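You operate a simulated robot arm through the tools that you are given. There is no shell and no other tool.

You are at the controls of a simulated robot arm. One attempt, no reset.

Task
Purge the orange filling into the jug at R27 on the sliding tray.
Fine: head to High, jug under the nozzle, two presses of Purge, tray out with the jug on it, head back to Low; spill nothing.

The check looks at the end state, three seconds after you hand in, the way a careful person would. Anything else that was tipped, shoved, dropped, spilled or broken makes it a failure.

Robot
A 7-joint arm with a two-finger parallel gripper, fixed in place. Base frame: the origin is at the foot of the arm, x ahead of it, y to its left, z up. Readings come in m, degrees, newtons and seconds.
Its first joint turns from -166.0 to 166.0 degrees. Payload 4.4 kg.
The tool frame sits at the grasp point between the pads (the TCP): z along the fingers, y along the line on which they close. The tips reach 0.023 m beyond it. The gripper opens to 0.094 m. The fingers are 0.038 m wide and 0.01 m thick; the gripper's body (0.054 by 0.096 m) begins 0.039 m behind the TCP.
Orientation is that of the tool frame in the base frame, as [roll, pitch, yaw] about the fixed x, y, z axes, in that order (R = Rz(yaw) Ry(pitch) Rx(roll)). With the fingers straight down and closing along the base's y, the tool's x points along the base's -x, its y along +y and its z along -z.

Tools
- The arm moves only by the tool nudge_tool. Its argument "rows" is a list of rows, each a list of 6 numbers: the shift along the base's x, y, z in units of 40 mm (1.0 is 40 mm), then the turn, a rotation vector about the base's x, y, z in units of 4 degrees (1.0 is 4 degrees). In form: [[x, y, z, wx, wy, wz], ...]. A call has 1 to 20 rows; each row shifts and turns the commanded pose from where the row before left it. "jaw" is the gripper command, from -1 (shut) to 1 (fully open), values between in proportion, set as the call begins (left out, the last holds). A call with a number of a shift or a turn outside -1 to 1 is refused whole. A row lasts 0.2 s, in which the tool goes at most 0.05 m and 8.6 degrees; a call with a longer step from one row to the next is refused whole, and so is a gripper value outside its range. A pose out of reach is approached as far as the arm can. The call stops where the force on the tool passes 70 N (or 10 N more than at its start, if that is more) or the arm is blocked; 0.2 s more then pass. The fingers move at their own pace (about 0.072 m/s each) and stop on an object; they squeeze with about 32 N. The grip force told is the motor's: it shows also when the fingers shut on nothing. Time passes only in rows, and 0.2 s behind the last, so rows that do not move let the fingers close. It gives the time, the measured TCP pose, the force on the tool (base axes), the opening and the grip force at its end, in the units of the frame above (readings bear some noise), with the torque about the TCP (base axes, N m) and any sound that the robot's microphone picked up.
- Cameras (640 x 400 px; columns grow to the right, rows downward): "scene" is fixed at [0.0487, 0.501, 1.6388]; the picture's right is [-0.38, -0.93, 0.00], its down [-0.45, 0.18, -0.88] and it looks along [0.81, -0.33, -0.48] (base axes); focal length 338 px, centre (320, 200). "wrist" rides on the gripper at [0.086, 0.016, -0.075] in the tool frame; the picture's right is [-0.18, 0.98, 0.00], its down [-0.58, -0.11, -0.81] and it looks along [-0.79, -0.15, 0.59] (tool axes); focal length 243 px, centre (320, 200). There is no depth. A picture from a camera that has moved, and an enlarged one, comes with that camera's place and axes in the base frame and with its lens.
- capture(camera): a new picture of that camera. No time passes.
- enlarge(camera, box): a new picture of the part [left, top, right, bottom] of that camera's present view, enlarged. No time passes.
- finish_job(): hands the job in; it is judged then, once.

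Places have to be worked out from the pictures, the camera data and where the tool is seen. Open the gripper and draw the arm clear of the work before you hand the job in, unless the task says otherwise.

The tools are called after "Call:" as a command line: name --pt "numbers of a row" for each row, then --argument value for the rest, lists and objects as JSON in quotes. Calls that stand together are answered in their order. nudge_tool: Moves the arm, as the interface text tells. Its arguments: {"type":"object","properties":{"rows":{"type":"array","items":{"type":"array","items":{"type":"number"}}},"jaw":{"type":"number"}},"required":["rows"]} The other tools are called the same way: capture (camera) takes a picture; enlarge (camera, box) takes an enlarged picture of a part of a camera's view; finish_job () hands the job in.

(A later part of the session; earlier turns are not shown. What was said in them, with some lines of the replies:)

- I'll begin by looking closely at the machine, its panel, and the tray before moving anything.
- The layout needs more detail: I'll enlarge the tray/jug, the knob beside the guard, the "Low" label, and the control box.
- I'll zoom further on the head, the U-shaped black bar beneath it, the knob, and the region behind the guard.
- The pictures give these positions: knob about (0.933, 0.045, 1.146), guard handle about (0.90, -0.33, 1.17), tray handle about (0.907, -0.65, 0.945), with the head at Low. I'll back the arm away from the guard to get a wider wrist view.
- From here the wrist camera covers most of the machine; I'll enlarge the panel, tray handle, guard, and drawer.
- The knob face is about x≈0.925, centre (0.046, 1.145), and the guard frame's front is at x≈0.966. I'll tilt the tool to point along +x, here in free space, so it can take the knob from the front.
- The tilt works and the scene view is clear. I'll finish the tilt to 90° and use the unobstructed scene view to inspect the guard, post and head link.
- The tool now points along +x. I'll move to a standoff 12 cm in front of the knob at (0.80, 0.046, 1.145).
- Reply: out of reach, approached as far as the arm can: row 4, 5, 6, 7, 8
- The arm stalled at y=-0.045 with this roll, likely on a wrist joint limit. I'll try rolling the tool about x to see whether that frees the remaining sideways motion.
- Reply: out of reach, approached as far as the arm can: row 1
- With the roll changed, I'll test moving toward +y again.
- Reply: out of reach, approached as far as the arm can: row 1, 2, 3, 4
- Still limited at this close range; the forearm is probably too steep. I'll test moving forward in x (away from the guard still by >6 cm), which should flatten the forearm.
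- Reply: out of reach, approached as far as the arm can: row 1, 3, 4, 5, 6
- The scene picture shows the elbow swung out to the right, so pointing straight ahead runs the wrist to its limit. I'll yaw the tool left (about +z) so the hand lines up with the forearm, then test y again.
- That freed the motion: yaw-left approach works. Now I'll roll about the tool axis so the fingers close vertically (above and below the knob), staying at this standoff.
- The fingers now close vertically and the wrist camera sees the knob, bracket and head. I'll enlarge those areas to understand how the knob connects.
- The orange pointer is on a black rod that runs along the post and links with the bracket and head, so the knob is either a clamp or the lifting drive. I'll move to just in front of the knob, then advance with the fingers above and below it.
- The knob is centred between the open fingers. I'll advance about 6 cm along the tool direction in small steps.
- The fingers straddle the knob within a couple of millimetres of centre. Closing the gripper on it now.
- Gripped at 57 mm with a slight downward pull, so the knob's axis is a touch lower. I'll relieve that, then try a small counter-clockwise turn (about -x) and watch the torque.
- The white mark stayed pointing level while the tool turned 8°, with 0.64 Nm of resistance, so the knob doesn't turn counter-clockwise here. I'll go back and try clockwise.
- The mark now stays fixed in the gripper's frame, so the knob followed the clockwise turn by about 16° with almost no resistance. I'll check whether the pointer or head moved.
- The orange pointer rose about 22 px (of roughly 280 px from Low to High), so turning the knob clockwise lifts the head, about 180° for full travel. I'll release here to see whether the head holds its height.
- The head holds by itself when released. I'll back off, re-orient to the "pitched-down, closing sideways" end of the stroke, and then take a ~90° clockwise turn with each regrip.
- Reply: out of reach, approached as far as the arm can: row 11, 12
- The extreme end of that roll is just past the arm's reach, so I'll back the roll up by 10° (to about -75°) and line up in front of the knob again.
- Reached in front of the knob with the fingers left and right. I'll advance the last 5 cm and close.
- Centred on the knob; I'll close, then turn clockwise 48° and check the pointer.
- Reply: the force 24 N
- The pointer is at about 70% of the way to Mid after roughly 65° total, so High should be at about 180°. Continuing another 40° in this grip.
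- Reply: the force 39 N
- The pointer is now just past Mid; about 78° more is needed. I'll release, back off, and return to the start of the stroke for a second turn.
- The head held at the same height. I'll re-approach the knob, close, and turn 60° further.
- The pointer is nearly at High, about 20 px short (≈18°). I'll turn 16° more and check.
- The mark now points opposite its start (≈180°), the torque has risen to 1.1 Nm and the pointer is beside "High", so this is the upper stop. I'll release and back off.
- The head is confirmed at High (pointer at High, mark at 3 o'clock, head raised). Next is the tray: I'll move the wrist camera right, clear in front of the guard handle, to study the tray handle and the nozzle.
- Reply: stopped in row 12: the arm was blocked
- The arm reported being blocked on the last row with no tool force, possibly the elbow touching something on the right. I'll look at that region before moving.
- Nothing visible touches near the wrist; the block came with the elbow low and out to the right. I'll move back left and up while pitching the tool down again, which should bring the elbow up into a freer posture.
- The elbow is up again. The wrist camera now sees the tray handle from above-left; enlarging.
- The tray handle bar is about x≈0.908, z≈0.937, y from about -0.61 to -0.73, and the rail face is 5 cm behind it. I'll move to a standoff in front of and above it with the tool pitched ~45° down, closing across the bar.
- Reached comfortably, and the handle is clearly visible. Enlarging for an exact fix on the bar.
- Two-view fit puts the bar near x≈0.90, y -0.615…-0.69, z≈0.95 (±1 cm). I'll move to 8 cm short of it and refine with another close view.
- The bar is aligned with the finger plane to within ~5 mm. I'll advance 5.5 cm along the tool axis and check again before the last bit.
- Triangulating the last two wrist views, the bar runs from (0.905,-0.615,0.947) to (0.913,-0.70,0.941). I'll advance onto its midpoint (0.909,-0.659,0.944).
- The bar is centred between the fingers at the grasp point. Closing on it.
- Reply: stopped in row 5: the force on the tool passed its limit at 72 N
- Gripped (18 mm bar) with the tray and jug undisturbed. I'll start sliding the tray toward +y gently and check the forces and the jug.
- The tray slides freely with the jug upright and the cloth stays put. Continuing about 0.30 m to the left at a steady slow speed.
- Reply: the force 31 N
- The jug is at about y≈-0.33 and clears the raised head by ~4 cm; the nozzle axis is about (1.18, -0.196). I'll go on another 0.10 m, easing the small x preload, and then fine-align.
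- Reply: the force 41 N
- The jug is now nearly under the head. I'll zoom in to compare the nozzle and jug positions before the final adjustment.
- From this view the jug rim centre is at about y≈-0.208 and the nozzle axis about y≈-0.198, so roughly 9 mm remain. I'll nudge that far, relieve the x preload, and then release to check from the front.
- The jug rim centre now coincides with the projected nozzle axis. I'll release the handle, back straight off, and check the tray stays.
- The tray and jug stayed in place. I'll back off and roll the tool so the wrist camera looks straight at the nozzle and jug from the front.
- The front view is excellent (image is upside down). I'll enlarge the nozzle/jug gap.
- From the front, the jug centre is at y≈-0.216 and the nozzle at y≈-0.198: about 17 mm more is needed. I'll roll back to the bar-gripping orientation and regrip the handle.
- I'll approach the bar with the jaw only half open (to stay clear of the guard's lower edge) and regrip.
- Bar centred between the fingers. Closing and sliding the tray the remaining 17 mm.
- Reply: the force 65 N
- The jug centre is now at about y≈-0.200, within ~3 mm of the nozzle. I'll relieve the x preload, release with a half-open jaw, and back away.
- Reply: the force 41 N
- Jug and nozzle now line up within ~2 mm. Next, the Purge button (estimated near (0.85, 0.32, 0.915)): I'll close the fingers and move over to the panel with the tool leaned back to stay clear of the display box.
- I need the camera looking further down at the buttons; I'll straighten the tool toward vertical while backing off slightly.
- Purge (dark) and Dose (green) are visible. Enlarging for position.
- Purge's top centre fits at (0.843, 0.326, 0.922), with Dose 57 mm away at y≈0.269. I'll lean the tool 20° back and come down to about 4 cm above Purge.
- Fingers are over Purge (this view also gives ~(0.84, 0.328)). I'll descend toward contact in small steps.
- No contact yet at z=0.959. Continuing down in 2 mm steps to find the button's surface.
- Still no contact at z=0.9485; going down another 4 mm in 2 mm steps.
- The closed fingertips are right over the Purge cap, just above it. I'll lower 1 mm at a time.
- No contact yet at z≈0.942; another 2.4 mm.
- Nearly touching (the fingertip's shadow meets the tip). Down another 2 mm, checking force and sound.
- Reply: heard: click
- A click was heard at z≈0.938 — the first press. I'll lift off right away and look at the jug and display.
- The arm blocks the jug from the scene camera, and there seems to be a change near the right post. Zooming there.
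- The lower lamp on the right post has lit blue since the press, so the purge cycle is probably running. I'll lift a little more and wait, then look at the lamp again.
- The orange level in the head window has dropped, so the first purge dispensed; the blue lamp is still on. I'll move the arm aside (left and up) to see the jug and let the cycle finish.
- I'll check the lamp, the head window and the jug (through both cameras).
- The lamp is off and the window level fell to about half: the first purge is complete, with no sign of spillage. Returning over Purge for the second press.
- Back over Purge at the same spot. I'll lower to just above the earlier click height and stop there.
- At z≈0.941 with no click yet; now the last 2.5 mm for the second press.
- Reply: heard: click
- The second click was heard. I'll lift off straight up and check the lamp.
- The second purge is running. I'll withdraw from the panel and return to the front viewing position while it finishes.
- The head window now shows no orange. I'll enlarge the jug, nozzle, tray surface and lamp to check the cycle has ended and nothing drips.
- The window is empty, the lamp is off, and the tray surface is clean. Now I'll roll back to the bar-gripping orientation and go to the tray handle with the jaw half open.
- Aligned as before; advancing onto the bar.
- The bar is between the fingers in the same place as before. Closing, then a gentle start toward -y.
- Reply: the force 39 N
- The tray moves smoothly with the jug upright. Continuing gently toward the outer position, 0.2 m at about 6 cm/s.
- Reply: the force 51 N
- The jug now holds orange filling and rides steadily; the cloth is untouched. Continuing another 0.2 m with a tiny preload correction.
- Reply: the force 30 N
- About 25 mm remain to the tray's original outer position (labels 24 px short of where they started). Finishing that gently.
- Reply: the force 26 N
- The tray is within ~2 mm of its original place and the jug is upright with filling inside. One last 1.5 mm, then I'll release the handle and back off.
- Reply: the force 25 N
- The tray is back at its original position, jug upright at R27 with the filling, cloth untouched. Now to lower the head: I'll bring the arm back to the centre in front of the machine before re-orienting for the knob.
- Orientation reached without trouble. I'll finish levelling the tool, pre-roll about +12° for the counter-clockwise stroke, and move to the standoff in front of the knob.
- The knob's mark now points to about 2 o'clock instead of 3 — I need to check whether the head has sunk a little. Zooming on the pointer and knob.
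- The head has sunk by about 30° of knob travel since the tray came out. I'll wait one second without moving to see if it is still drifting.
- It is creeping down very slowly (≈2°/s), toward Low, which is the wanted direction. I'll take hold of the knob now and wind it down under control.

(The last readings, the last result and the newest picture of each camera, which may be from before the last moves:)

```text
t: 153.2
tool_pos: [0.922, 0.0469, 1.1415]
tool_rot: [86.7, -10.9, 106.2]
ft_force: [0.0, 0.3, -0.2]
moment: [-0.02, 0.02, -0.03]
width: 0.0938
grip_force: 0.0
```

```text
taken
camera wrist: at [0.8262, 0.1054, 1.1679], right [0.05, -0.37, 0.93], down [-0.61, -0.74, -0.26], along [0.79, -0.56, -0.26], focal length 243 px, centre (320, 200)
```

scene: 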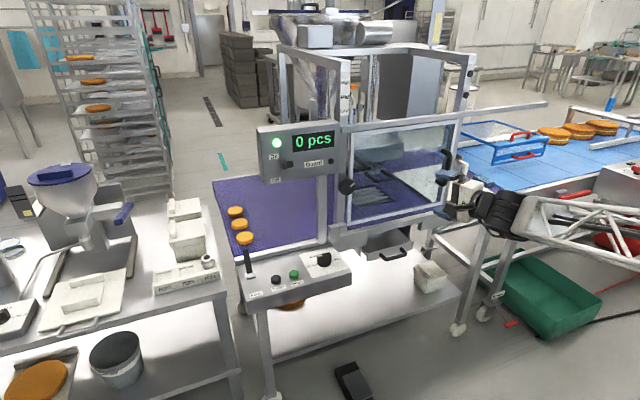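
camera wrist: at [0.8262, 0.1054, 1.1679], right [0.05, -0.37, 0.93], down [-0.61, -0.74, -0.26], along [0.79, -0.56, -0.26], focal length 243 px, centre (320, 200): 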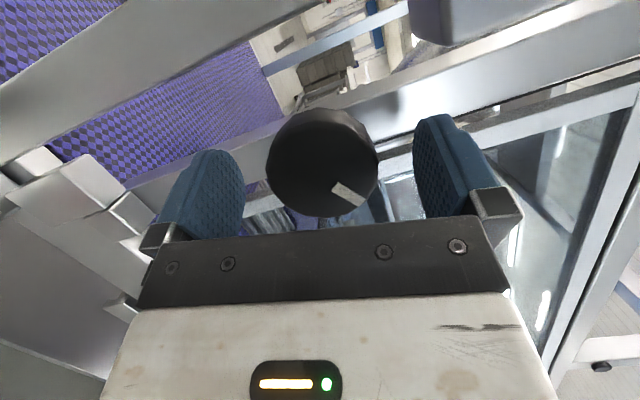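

Centred within 2 mm. Closing on the knob and turning counter-clockwise 60°.

Call:
nudge_tool --pt "0 0 -0.05 0 0 0" --pt "0 0 0 0 0 0" --pt "0 0 0 0 0 0" --pt "0 0 0 0 0 0" --pt "0 0 0 -1 0 0" --pt "0 0 0 -1 0 0" --pt "0 0 0 -1 0 0" --pt "0 0 0 -1 0 0" --pt "0 0 0 -1 0 0" --pt "0 0 0 -1 0 0" --pt "0 0 0 -1 0 0" --pt "0 0 0 -1 0 0" --pt "0 0 0 -1 0 0" --pt "0 0 0 -1 0 0" --pt "0 0 0 -1 0 0" --pt "0 0 0 -1 0 0" --pt "0 0 0 -1 0 0" --pt "0 0 0 -1 0 0" --pt "0 0 0 -1 0 0" --jaw -1

Call:
enlarge --camera "scene" --box '[330, 70, 410, 130]'

Call:
capture --camera "wrist"

```text
t: 157.2
tool_pos: [0.9209, 0.0472, 1.1386]
tool_rot: [107.3, 46.3, 113.4]
ft_force: [2.3, -5.7, 26.3]
moment: [-0.02, -0.49, -0.38]
width: 0.0568
grip_force: 44.9
```

```text
6.67 times, centred on (370, 100) of scene
camera zoom: at [0.0487, 0.501, 1.6388], right [-0.38, -0.93, 0.0], down [-0.45, 0.18, -0.88], along [0.81, -0.33, -0.48], focal length 2252 px, centre (-13, 867)
```

zoom: 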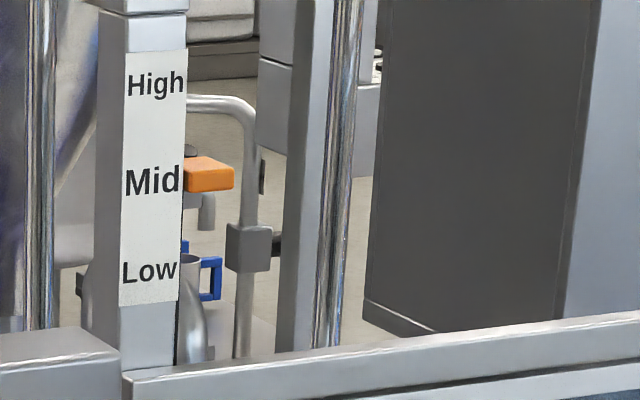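

```text
taken
camera wrist: at [0.8258, 0.1006, 1.1008], right [0.05, 0.62, 0.78], down [-0.61, -0.6, 0.51], along [0.79, -0.51, 0.35], focal length 243 px, centre (320, 200)
```

wrist: 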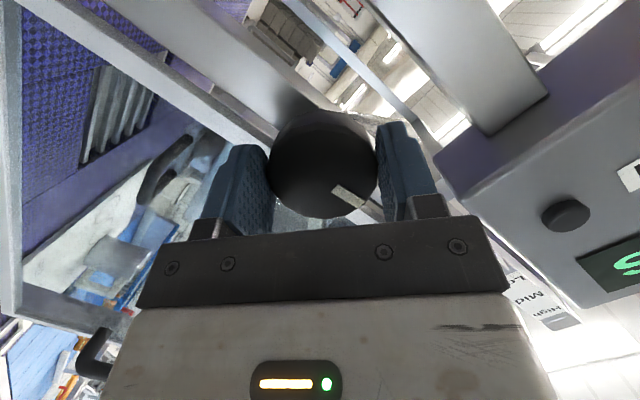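

The pointer is near Mid. Another 28° in this grip to the end of the stroke.

Call:
nudge_tool --pt "0 0 0 -1 0 0" --pt "0 0 0 -1 0 0" --pt "0 0 0 -1 0 0" --pt "0 0 0 -1 0 0" --pt "0 0 0 -1 0 0" --pt "0 0 0 -1 0 0" --pt "0 0 0 -1 0 0"

Call:
enlarge --camera "scene" --box '[330, 70, 410, 130]'

```text
t: 158.8
tool_pos: [0.9205, 0.0467, 1.1368]
tool_rot: [139.1, 69.0, 141.2]
ft_force: [-22.3, -35.2, 2.2]
moment: [0.09, -1.06, -1.22]
width: 0.0567
grip_force: 44.4
```

```text
6.67 times, centred on (370, 100) of scene
camera zoom: at [0.0487, 0.501, 1.6388], right [-0.38, -0.93, 0.0], down [-0.45, 0.18, -0.88], along [0.81, -0.33, -0.48], focal length 2252 px, centre (-13, 867)
```

zoom: 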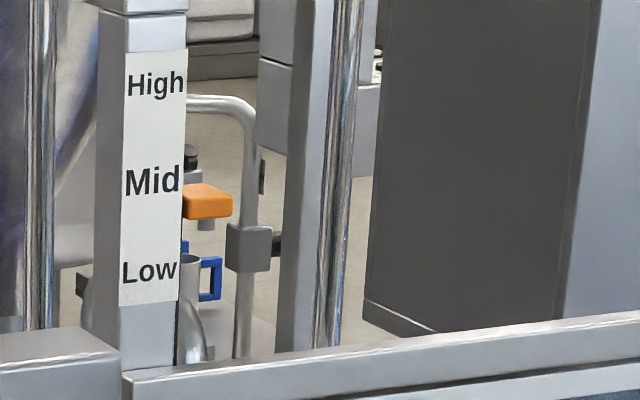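

The pointer is below Mid with about 57° left. I'll release, back off, and roll back for the second stroke.

Call:
nudge_tool --pt "0 0 0 0 0 0" --pt "0 0 0 0 0 0" --pt "0 0 0 0 0 0" --pt "-0.36 -0.023 0.1 0 0 0" --pt "-0.36 -0.023 0.1 0 0 0" --pt "-0.36 -0.023 0.1 0 0 0" --pt "-0.36 -0.023 0.1 0 0 0" --pt "0 -0.015 -0.02 1 0 0" --pt "0 -0.015 -0.02 1 0 0" --pt "0 -0.015 -0.02 1 0 0" --pt "0 -0.015 -0.02 1 0 0" --pt "0 -0.015 -0.02 1 0 0" --pt "0 -0.015 -0.02 1 0 0" --pt "0 -0.015 -0.02 1 0 0" --pt "0 -0.015 -0.02 1 0 0" --pt "0 -0.015 -0.02 1 0 0" --pt "0 -0.015 -0.02 1 0 0" --jaw 1

Call:
nudge_tool --pt "0 -0.015 -0.02 1 0 0" --pt "0 -0.015 -0.02 1 0 0" --pt "0 -0.015 -0.02 1 0 0" --pt "0 -0.015 -0.02 1 0 0" --pt "0 -0.015 -0.02 1 0 0" --pt "0 -0.015 -0.02 1 0 0" --pt "0 -0.015 -0.02 1 0 0" --pt "0 -0.015 -0.02 1 0 0" --pt "0 -0.015 -0.02 1 0 0" --pt "0 -0.015 -0.02 1 0 0" --pt "0 0 0 1 0 0" --pt "0 0 0 1 0 0" --pt "0 0 0 0 0 0"

Call:
capture --camera "wrist"

Call:
enlarge --camera "scene" --box '[330, 70, 410, 130]'

Call:
enlarge --camera "scene" --box '[335, 130, 455, 220]'

```text
t: 162.4
tool_pos: [0.8638, 0.038, 1.1451]
tool_rot: [101.4, 34.9, 109.6]
ft_force: [-0.6, -0.7, 0.3]
moment: [0.01, -0.05, -0.01]
width: 0.0941
grip_force: 0.1
```

```text
t: 165.2
tool_pos: [0.8642, 0.0323, 1.1375]
tool_rot: [86.8, -11.0, 106.2]
ft_force: [-0.3, 0.6, 0.1]
moment: [0.0, 0.01, -0.01]
width: 0.0939
grip_force: 0.0
```

```text
taken
camera wrist: at [0.7686, 0.0903, 1.1653], right [0.05, -0.37, 0.93], down [-0.61, -0.74, -0.26], along [0.79, -0.56, -0.26], focal length 243 px, centre (320, 200)
```

wrist: 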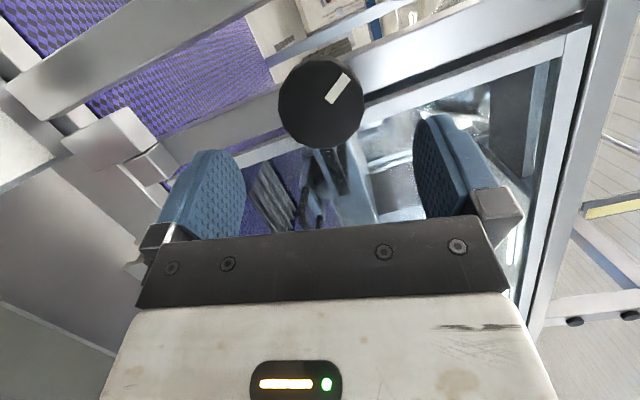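

```text
6.67 times, centred on (370, 100) of scene
camera zoom: at [0.0487, 0.501, 1.6388], right [-0.38, -0.93, 0.0], down [-0.45, 0.18, -0.88], along [0.81, -0.33, -0.48], focal length 2252 px, centre (-13, 867)
```

zoom: 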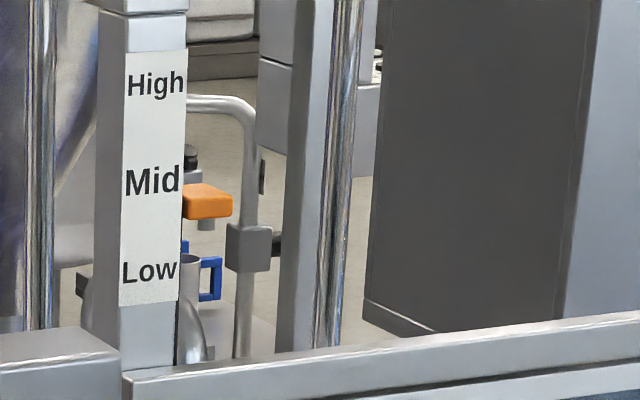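

```text
4.44 times, centred on (395, 175) of scene
camera zoom: at [0.0487, 0.501, 1.6388], right [-0.38, -0.93, 0.0], down [-0.45, 0.18, -0.88], along [0.81, -0.33, -0.48], focal length 1502 px, centre (-13, 311)
```

zoom: 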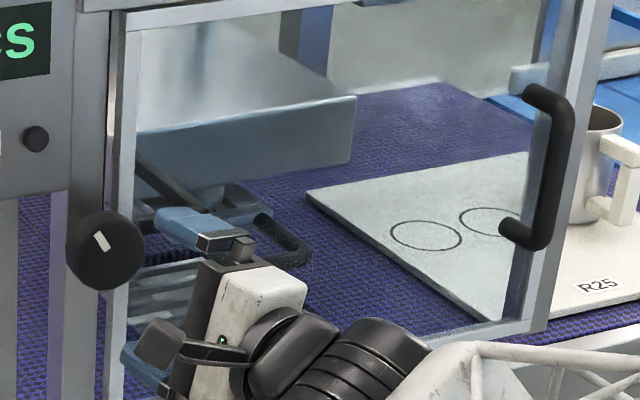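

Holding at the same height. Re-approaching the knob, gripping, and turning another 52° counter-clockwise.

Call:
nudge_tool --pt "0.352 0.092 0.009 0 0 0" --pt "0.352 0.092 0.009 0 0 0" --pt "0.352 0.092 0.009 0 0 0" --pt "0.352 0.092 0.009 0 0 0" --pt "0 0 0 0 0 0"

Call:
nudge_tool --pt "0 0 0 0 0 0" --pt "0 0 0 0 0 0" --pt "0 0 0 0 0 0" --pt "0 0 0 0 0 0" --pt "0 0 0 -1 0 0" --pt "0 0 0 -1 0 0" --pt "0 0 0 -1 0 0" --pt "0 0 0 -1 0 0" --pt "0 0 0 -1 0 0" --pt "0 0 0 -1 0 0" --pt "0 0 0 -1 0 0" --pt "0 0 0 -1 0 0" --pt "0 0 0 -1 0 0" --pt "0 0 0 -1 0 0" --pt "0 0 0 -1 0 0" --pt "0 0 0 -1 0 0" --pt "0 0 0 -1 0 0" --jaw -1

Call:
enlarge --camera "scene" --box '[330, 70, 410, 130]'

Call:
capture --camera "wrist"

```text
t: 166.4
tool_pos: [0.9206, 0.046, 1.1405]
tool_rot: [86.7, -11.0, 106.4]
ft_force: [0.0, -0.1, 0.2]
moment: [-0.03, -0.03, -0.01]
width: 0.094
grip_force: 0.0
```

```text
t: 170.0
tool_pos: [0.9187, 0.0462, 1.1387]
tool_rot: [103.2, 38.6, 110.7]
ft_force: [8.2, -10.3, 4.3]
moment: [-0.03, -0.25, -0.93]
width: 0.0567
grip_force: 44.4
```

```text
6.67 times, centred on (370, 100) of scene
camera zoom: at [0.0487, 0.501, 1.6388], right [-0.38, -0.93, 0.0], down [-0.45, 0.18, -0.88], along [0.81, -0.33, -0.48], focal length 2252 px, centre (-13, 867)
```

zoom: 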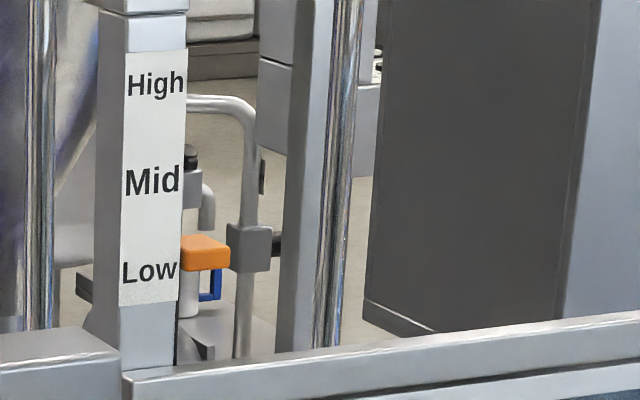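

```text
taken
camera wrist: at [0.8247, 0.1042, 1.1099], right [0.05, 0.51, 0.86], down [-0.61, -0.66, 0.42], along [0.79, -0.55, 0.28], focal length 243 px, centre (320, 200)
```

wrist: 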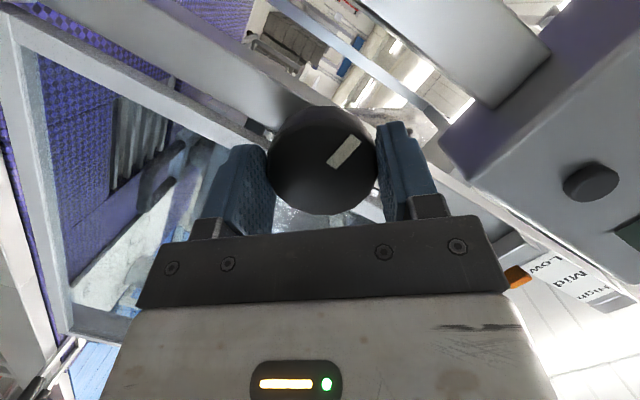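

Pointer is about 6 px above its original Low. I'll turn in small steps until the stop is felt.

Call:
nudge_tool --pt "0 0 0 -0.8 0 0" --pt "0 0 0 -0.8 0 0" --pt "0 0 0 -0.5 0 0"

Call:
enlarge --camera "scene" --box '[340, 85, 396, 125]'

Call:
enlarge --camera "wrist" --box '[200, 80, 440, 240]'

```text
t: 170.8
tool_pos: [0.9196, 0.0462, 1.1367]
tool_rot: [107.7, 46.5, 113.7]
ft_force: [-20.6, -9.2, -0.9]
moment: [1.12, 0.0, -0.6]
width: 0.0569
grip_force: 45.1
```

```text
10.00 times, centred on (368, 105) of scene
camera zoom: at [0.0487, 0.501, 1.6388], right [-0.38, -0.93, 0.0], down [-0.45, 0.18, -0.88], along [0.81, -0.33, -0.48], focal length 3379 px, centre (-160, 1150)
```

zoom: 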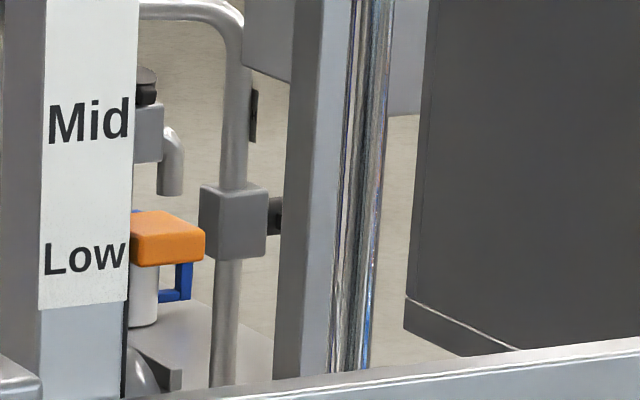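

```text
2.50 times, centred on (320, 160) of wrist
camera zoom: at [0.8246, 0.0997, 1.1014], right [0.05, 0.62, 0.78], down [-0.61, -0.6, 0.52], along [0.79, -0.5, 0.35], focal length 606 px, centre (320, 300)
```

zoom: 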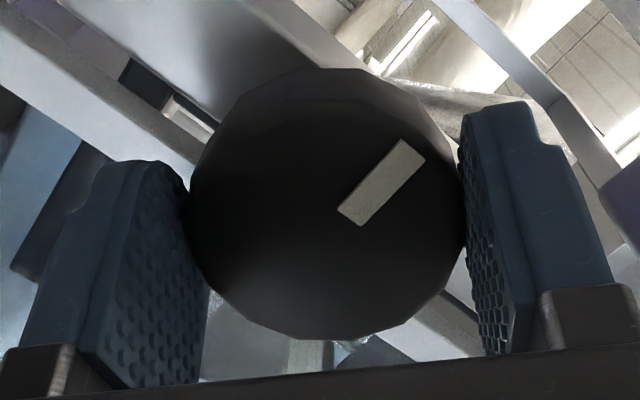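

The pointer is exactly where it began at Low and the torque shows the stop. I'll open the gripper and draw straight back from the knob.

Call:
nudge_tool --pt "0 0 0 0 0 0" --pt "0 0 0 0 0 0" --pt "0 0 0 0 0 0" --pt "0 0 0 0 0 0" --pt "-0.36 -0.072 0.075 0 0 0" --pt "-0.36 -0.072 0.075 0 0 0" --pt "-0.36 -0.072 0.075 0 0 0" --pt "-0.36 -0.072 0.075 0 0 0" --pt "-0.8 -0.15 0.15 0 0 0" --pt "-0.8 -0.15 0.2 0 0 0" --pt "-0.8 -0.15 0.3 0 0 0" --pt "-0.8 -0.15 0.4 0 0 0" --jaw 1

Call:
capture --camera "scene"

Call:
enlarge --camera "scene" --box '[340, 165, 396, 205]'

Call:
enlarge --camera "scene" --box '[340, 85, 396, 125]'

```text
t: 173.4
tool_pos: [0.7331, 0.0097, 1.1918]
tool_rot: [107.4, 46.4, 113.5]
ft_force: [0.0, 0.9, -0.1]
moment: [-0.02, 0.0, 0.0]
width: 0.0943
grip_force: 0.0
```

```text
taken
```

scene: 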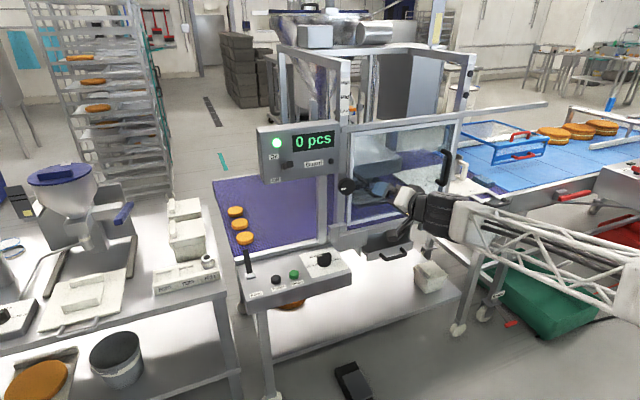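

```text
10.00 times, centred on (368, 185) of scene
camera zoom: at [0.0487, 0.501, 1.6388], right [-0.38, -0.93, 0.0], down [-0.45, 0.18, -0.88], along [0.81, -0.33, -0.48], focal length 3379 px, centre (-160, 350)
```

zoom: 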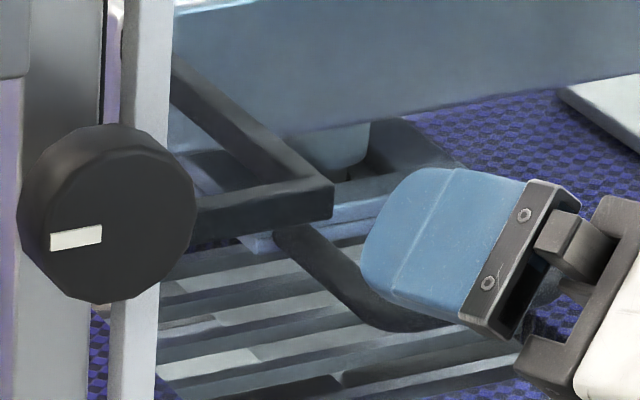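

```text
10.00 times, centred on (368, 105) of scene
camera zoom: at [0.0487, 0.501, 1.6388], right [-0.38, -0.93, 0.0], down [-0.45, 0.18, -0.88], along [0.81, -0.33, -0.48], focal length 3379 px, centre (-160, 1150)
```

zoom: 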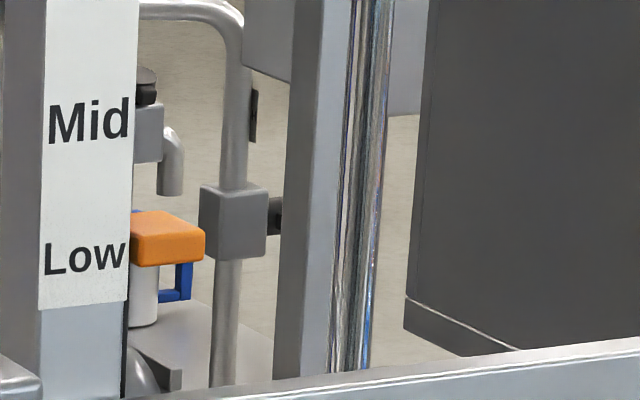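

The head is at Low with the mark back at 9 o'clock. I'll retreat up and back, pitching the tool down to bring the elbow up, and then do a final inspection.

Call:
nudge_tool --pt "-0.6 -0.1 0.4 0 0 0" --pt "-0.6 -0.1 0.5 0 0.5 0" --pt "-0.6 -0.1 0.5 0 1 0" --pt "-0.5 -0.1 0.6 0 1 0" --pt "-0.4 -0.1 0.6 0 1 0" --pt "-0.4 -0.1 0.6 0 1 0" --pt "-0.4 0 0.5 0 1 0" --pt "-0.3 0 0.3 0 1 0" --pt "0 0 0 0 1 0" --pt "0 0 0 0 1 0" --pt "0 0 0 0 1 0" --pt "0 0 0 0 1 0" --pt "0 0 0 0 1 0" --pt "0 0 0 0 1 0" --pt "0 0 0 0 1 0"

Call:
capture --camera "scene"

Call:
enlarge --camera "scene" --box '[330, 110, 530, 230]'

Call:
enlarge --camera "scene" --box '[430, 130, 520, 210]'

Call:
enlarge --camera "scene" --box '[230, 110, 370, 310]'

Call:
enlarge --camera "scene" --box '[340, 150, 440, 220]'

```text
t: 176.6
tool_pos: [0.5823, -0.014, 1.3537]
tool_rot: [156.7, 11.7, 139.9]
ft_force: [-0.5, 0.1, -0.3]
moment: [-0.01, 0.0, 0.0]
width: 0.0939
grip_force: 0.1
```

```text
taken
```

scene: 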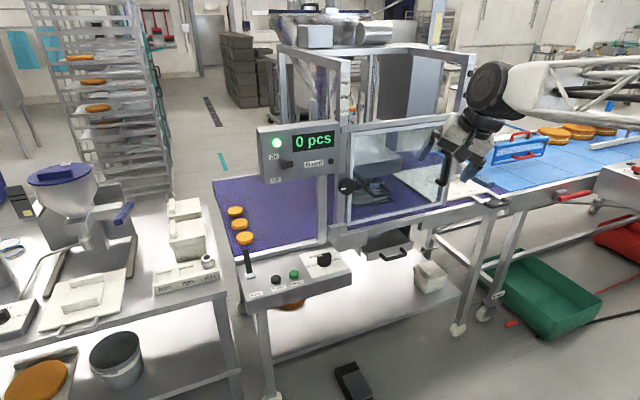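

```text
3.20 times, centred on (430, 170) of scene
camera zoom: at [0.0487, 0.501, 1.6388], right [-0.38, -0.93, 0.0], down [-0.45, 0.18, -0.88], along [0.81, -0.33, -0.48], focal length 1081 px, centre (-32, 296)
```

zoom: 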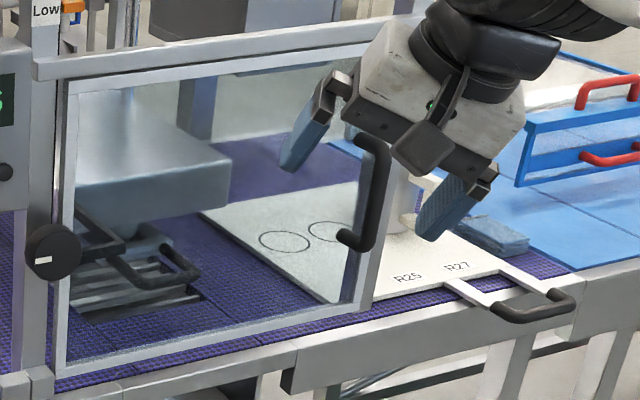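

```text
5.00 times, centred on (475, 170) of scene
camera zoom: at [0.0487, 0.501, 1.6388], right [-0.38, -0.93, 0.0], down [-0.45, 0.18, -0.88], along [0.81, -0.33, -0.48], focal length 1689 px, centre (-455, 350)
```

zoom: 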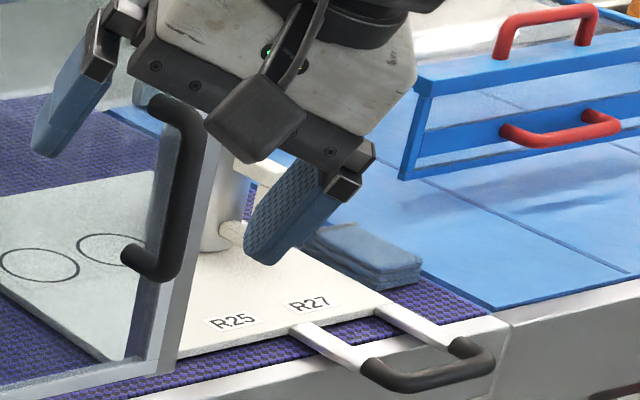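

```text
2.00 times, centred on (300, 210) of scene
camera zoom: at [0.0487, 0.501, 1.6388], right [-0.38, -0.93, 0.0], down [-0.45, 0.18, -0.88], along [0.81, -0.33, -0.48], focal length 676 px, centre (360, 180)
```

zoom: 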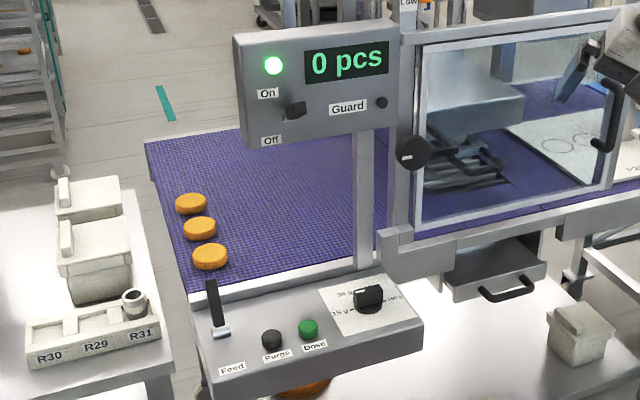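

```text
5.71 times, centred on (390, 185) of scene
camera zoom: at [0.0487, 0.501, 1.6388], right [-0.38, -0.93, 0.0], down [-0.45, 0.18, -0.88], along [0.81, -0.33, -0.48], focal length 1931 px, centre (-80, 286)
```

zoom: 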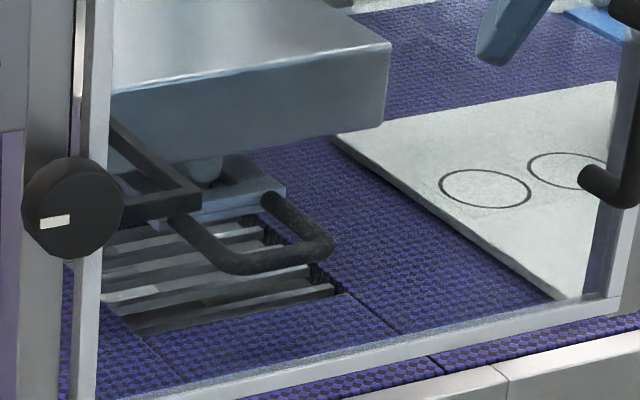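

Head Low, guard closed, tray out, no spill visible. I'll back the arm a little further so the jug itself is in view for a last check.

Call:
nudge_tool --pt "-0.8 0.3 0.2 0 0 0" --pt "-0.8 0.3 0.2 0 0 0" --pt "-0.8 0.3 0.2 0 0 0" --pt "0 0 0 0 0 0"

Call:
enlarge --camera "scene" --box '[430, 130, 520, 210]'

Call:
enlarge --camera "scene" --box '[440, 140, 490, 180]'

Call:
capture --camera "scene"

Call:
enlarge --camera "scene" --box '[340, 85, 396, 125]'

```text
t: 177.6
tool_pos: [0.4871, 0.025, 1.3761]
tool_rot: [156.8, 11.6, 139.9]
ft_force: [0.6, -0.3, -0.2]
moment: [0.0, 0.02, 0.04]
width: 0.0941
grip_force: 0.0
```

```text
5.00 times, centred on (475, 170) of scene
camera zoom: at [0.0487, 0.501, 1.6388], right [-0.38, -0.93, 0.0], down [-0.45, 0.18, -0.88], along [0.81, -0.33, -0.48], focal length 1689 px, centre (-455, 350)
```

zoom: 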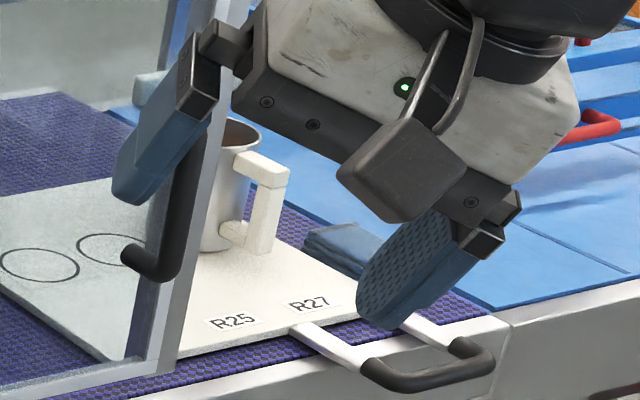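

```text
10.00 times, centred on (465, 160) of scene
camera zoom: at [0.0487, 0.501, 1.6388], right [-0.38, -0.93, 0.0], down [-0.45, 0.18, -0.88], along [0.81, -0.33, -0.48], focal length 3379 px, centre (-1130, 600)
```

zoom: 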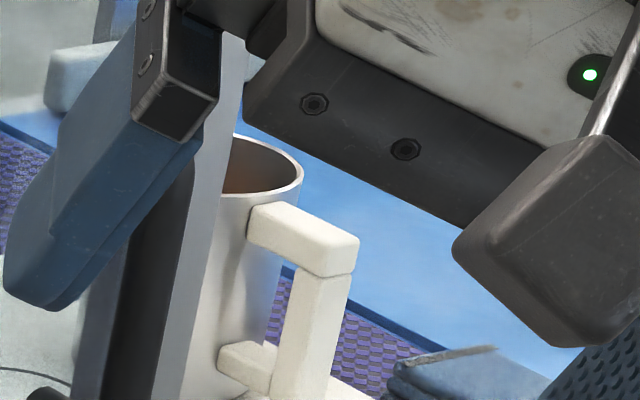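

```text
taken
```

scene: 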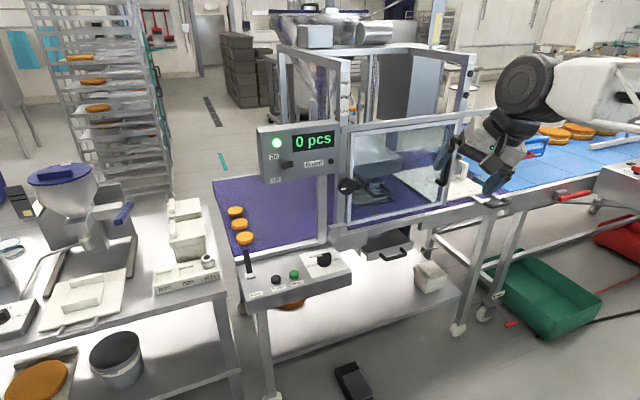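

```text
10.00 times, centred on (368, 105) of scene
camera zoom: at [0.0487, 0.501, 1.6388], right [-0.38, -0.93, 0.0], down [-0.45, 0.18, -0.88], along [0.81, -0.33, -0.48], focal length 3379 px, centre (-160, 1150)
```

zoom: 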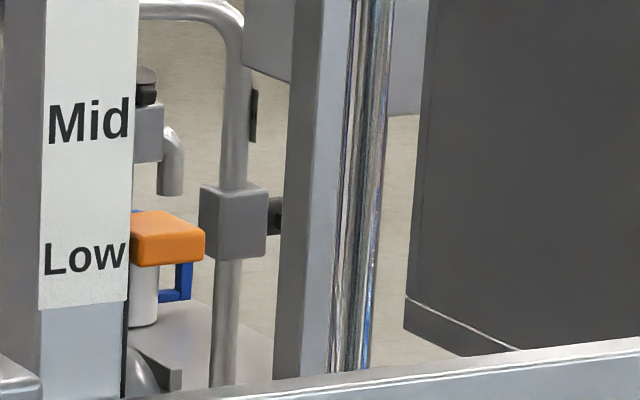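

The jug stands upright at R27 with orange filling visible inside. The tray is back in its outer position, the head is at Low, the guard is closed, the cloth hasn't moved, and I see no spill. The gripper is open and the arm is clear, so I'm handing in.

Call:
finish_job

```text
The job is handed in.
```

I finished every step you listed and handed the job in. I have no result from the check yet.

- **Head:** I raised it to High with the knob on the post. After purging I wound it back down until it hit the stop, with the pointer at Low.
- **Purging:** I pressed Purge twice and heard one click each time. The head's window shows no orange left, and the filling is in the jug.
- **Tray and jug:** The tray is back within about 2 mm of where it started. The jug is upright on it at R27.
- **Spills and surroundings:** I saw no spill on the tray, belt or grate. The cloth beside the tray didn't move, and I left the guard closed throughout.

**Head creep:** after the second purge, the head sank partway from High towards Low by itself, roughly 30° of knob travel. I didn't find the cause. The tray was already on its way out and the nozzle wasn't dispensing.
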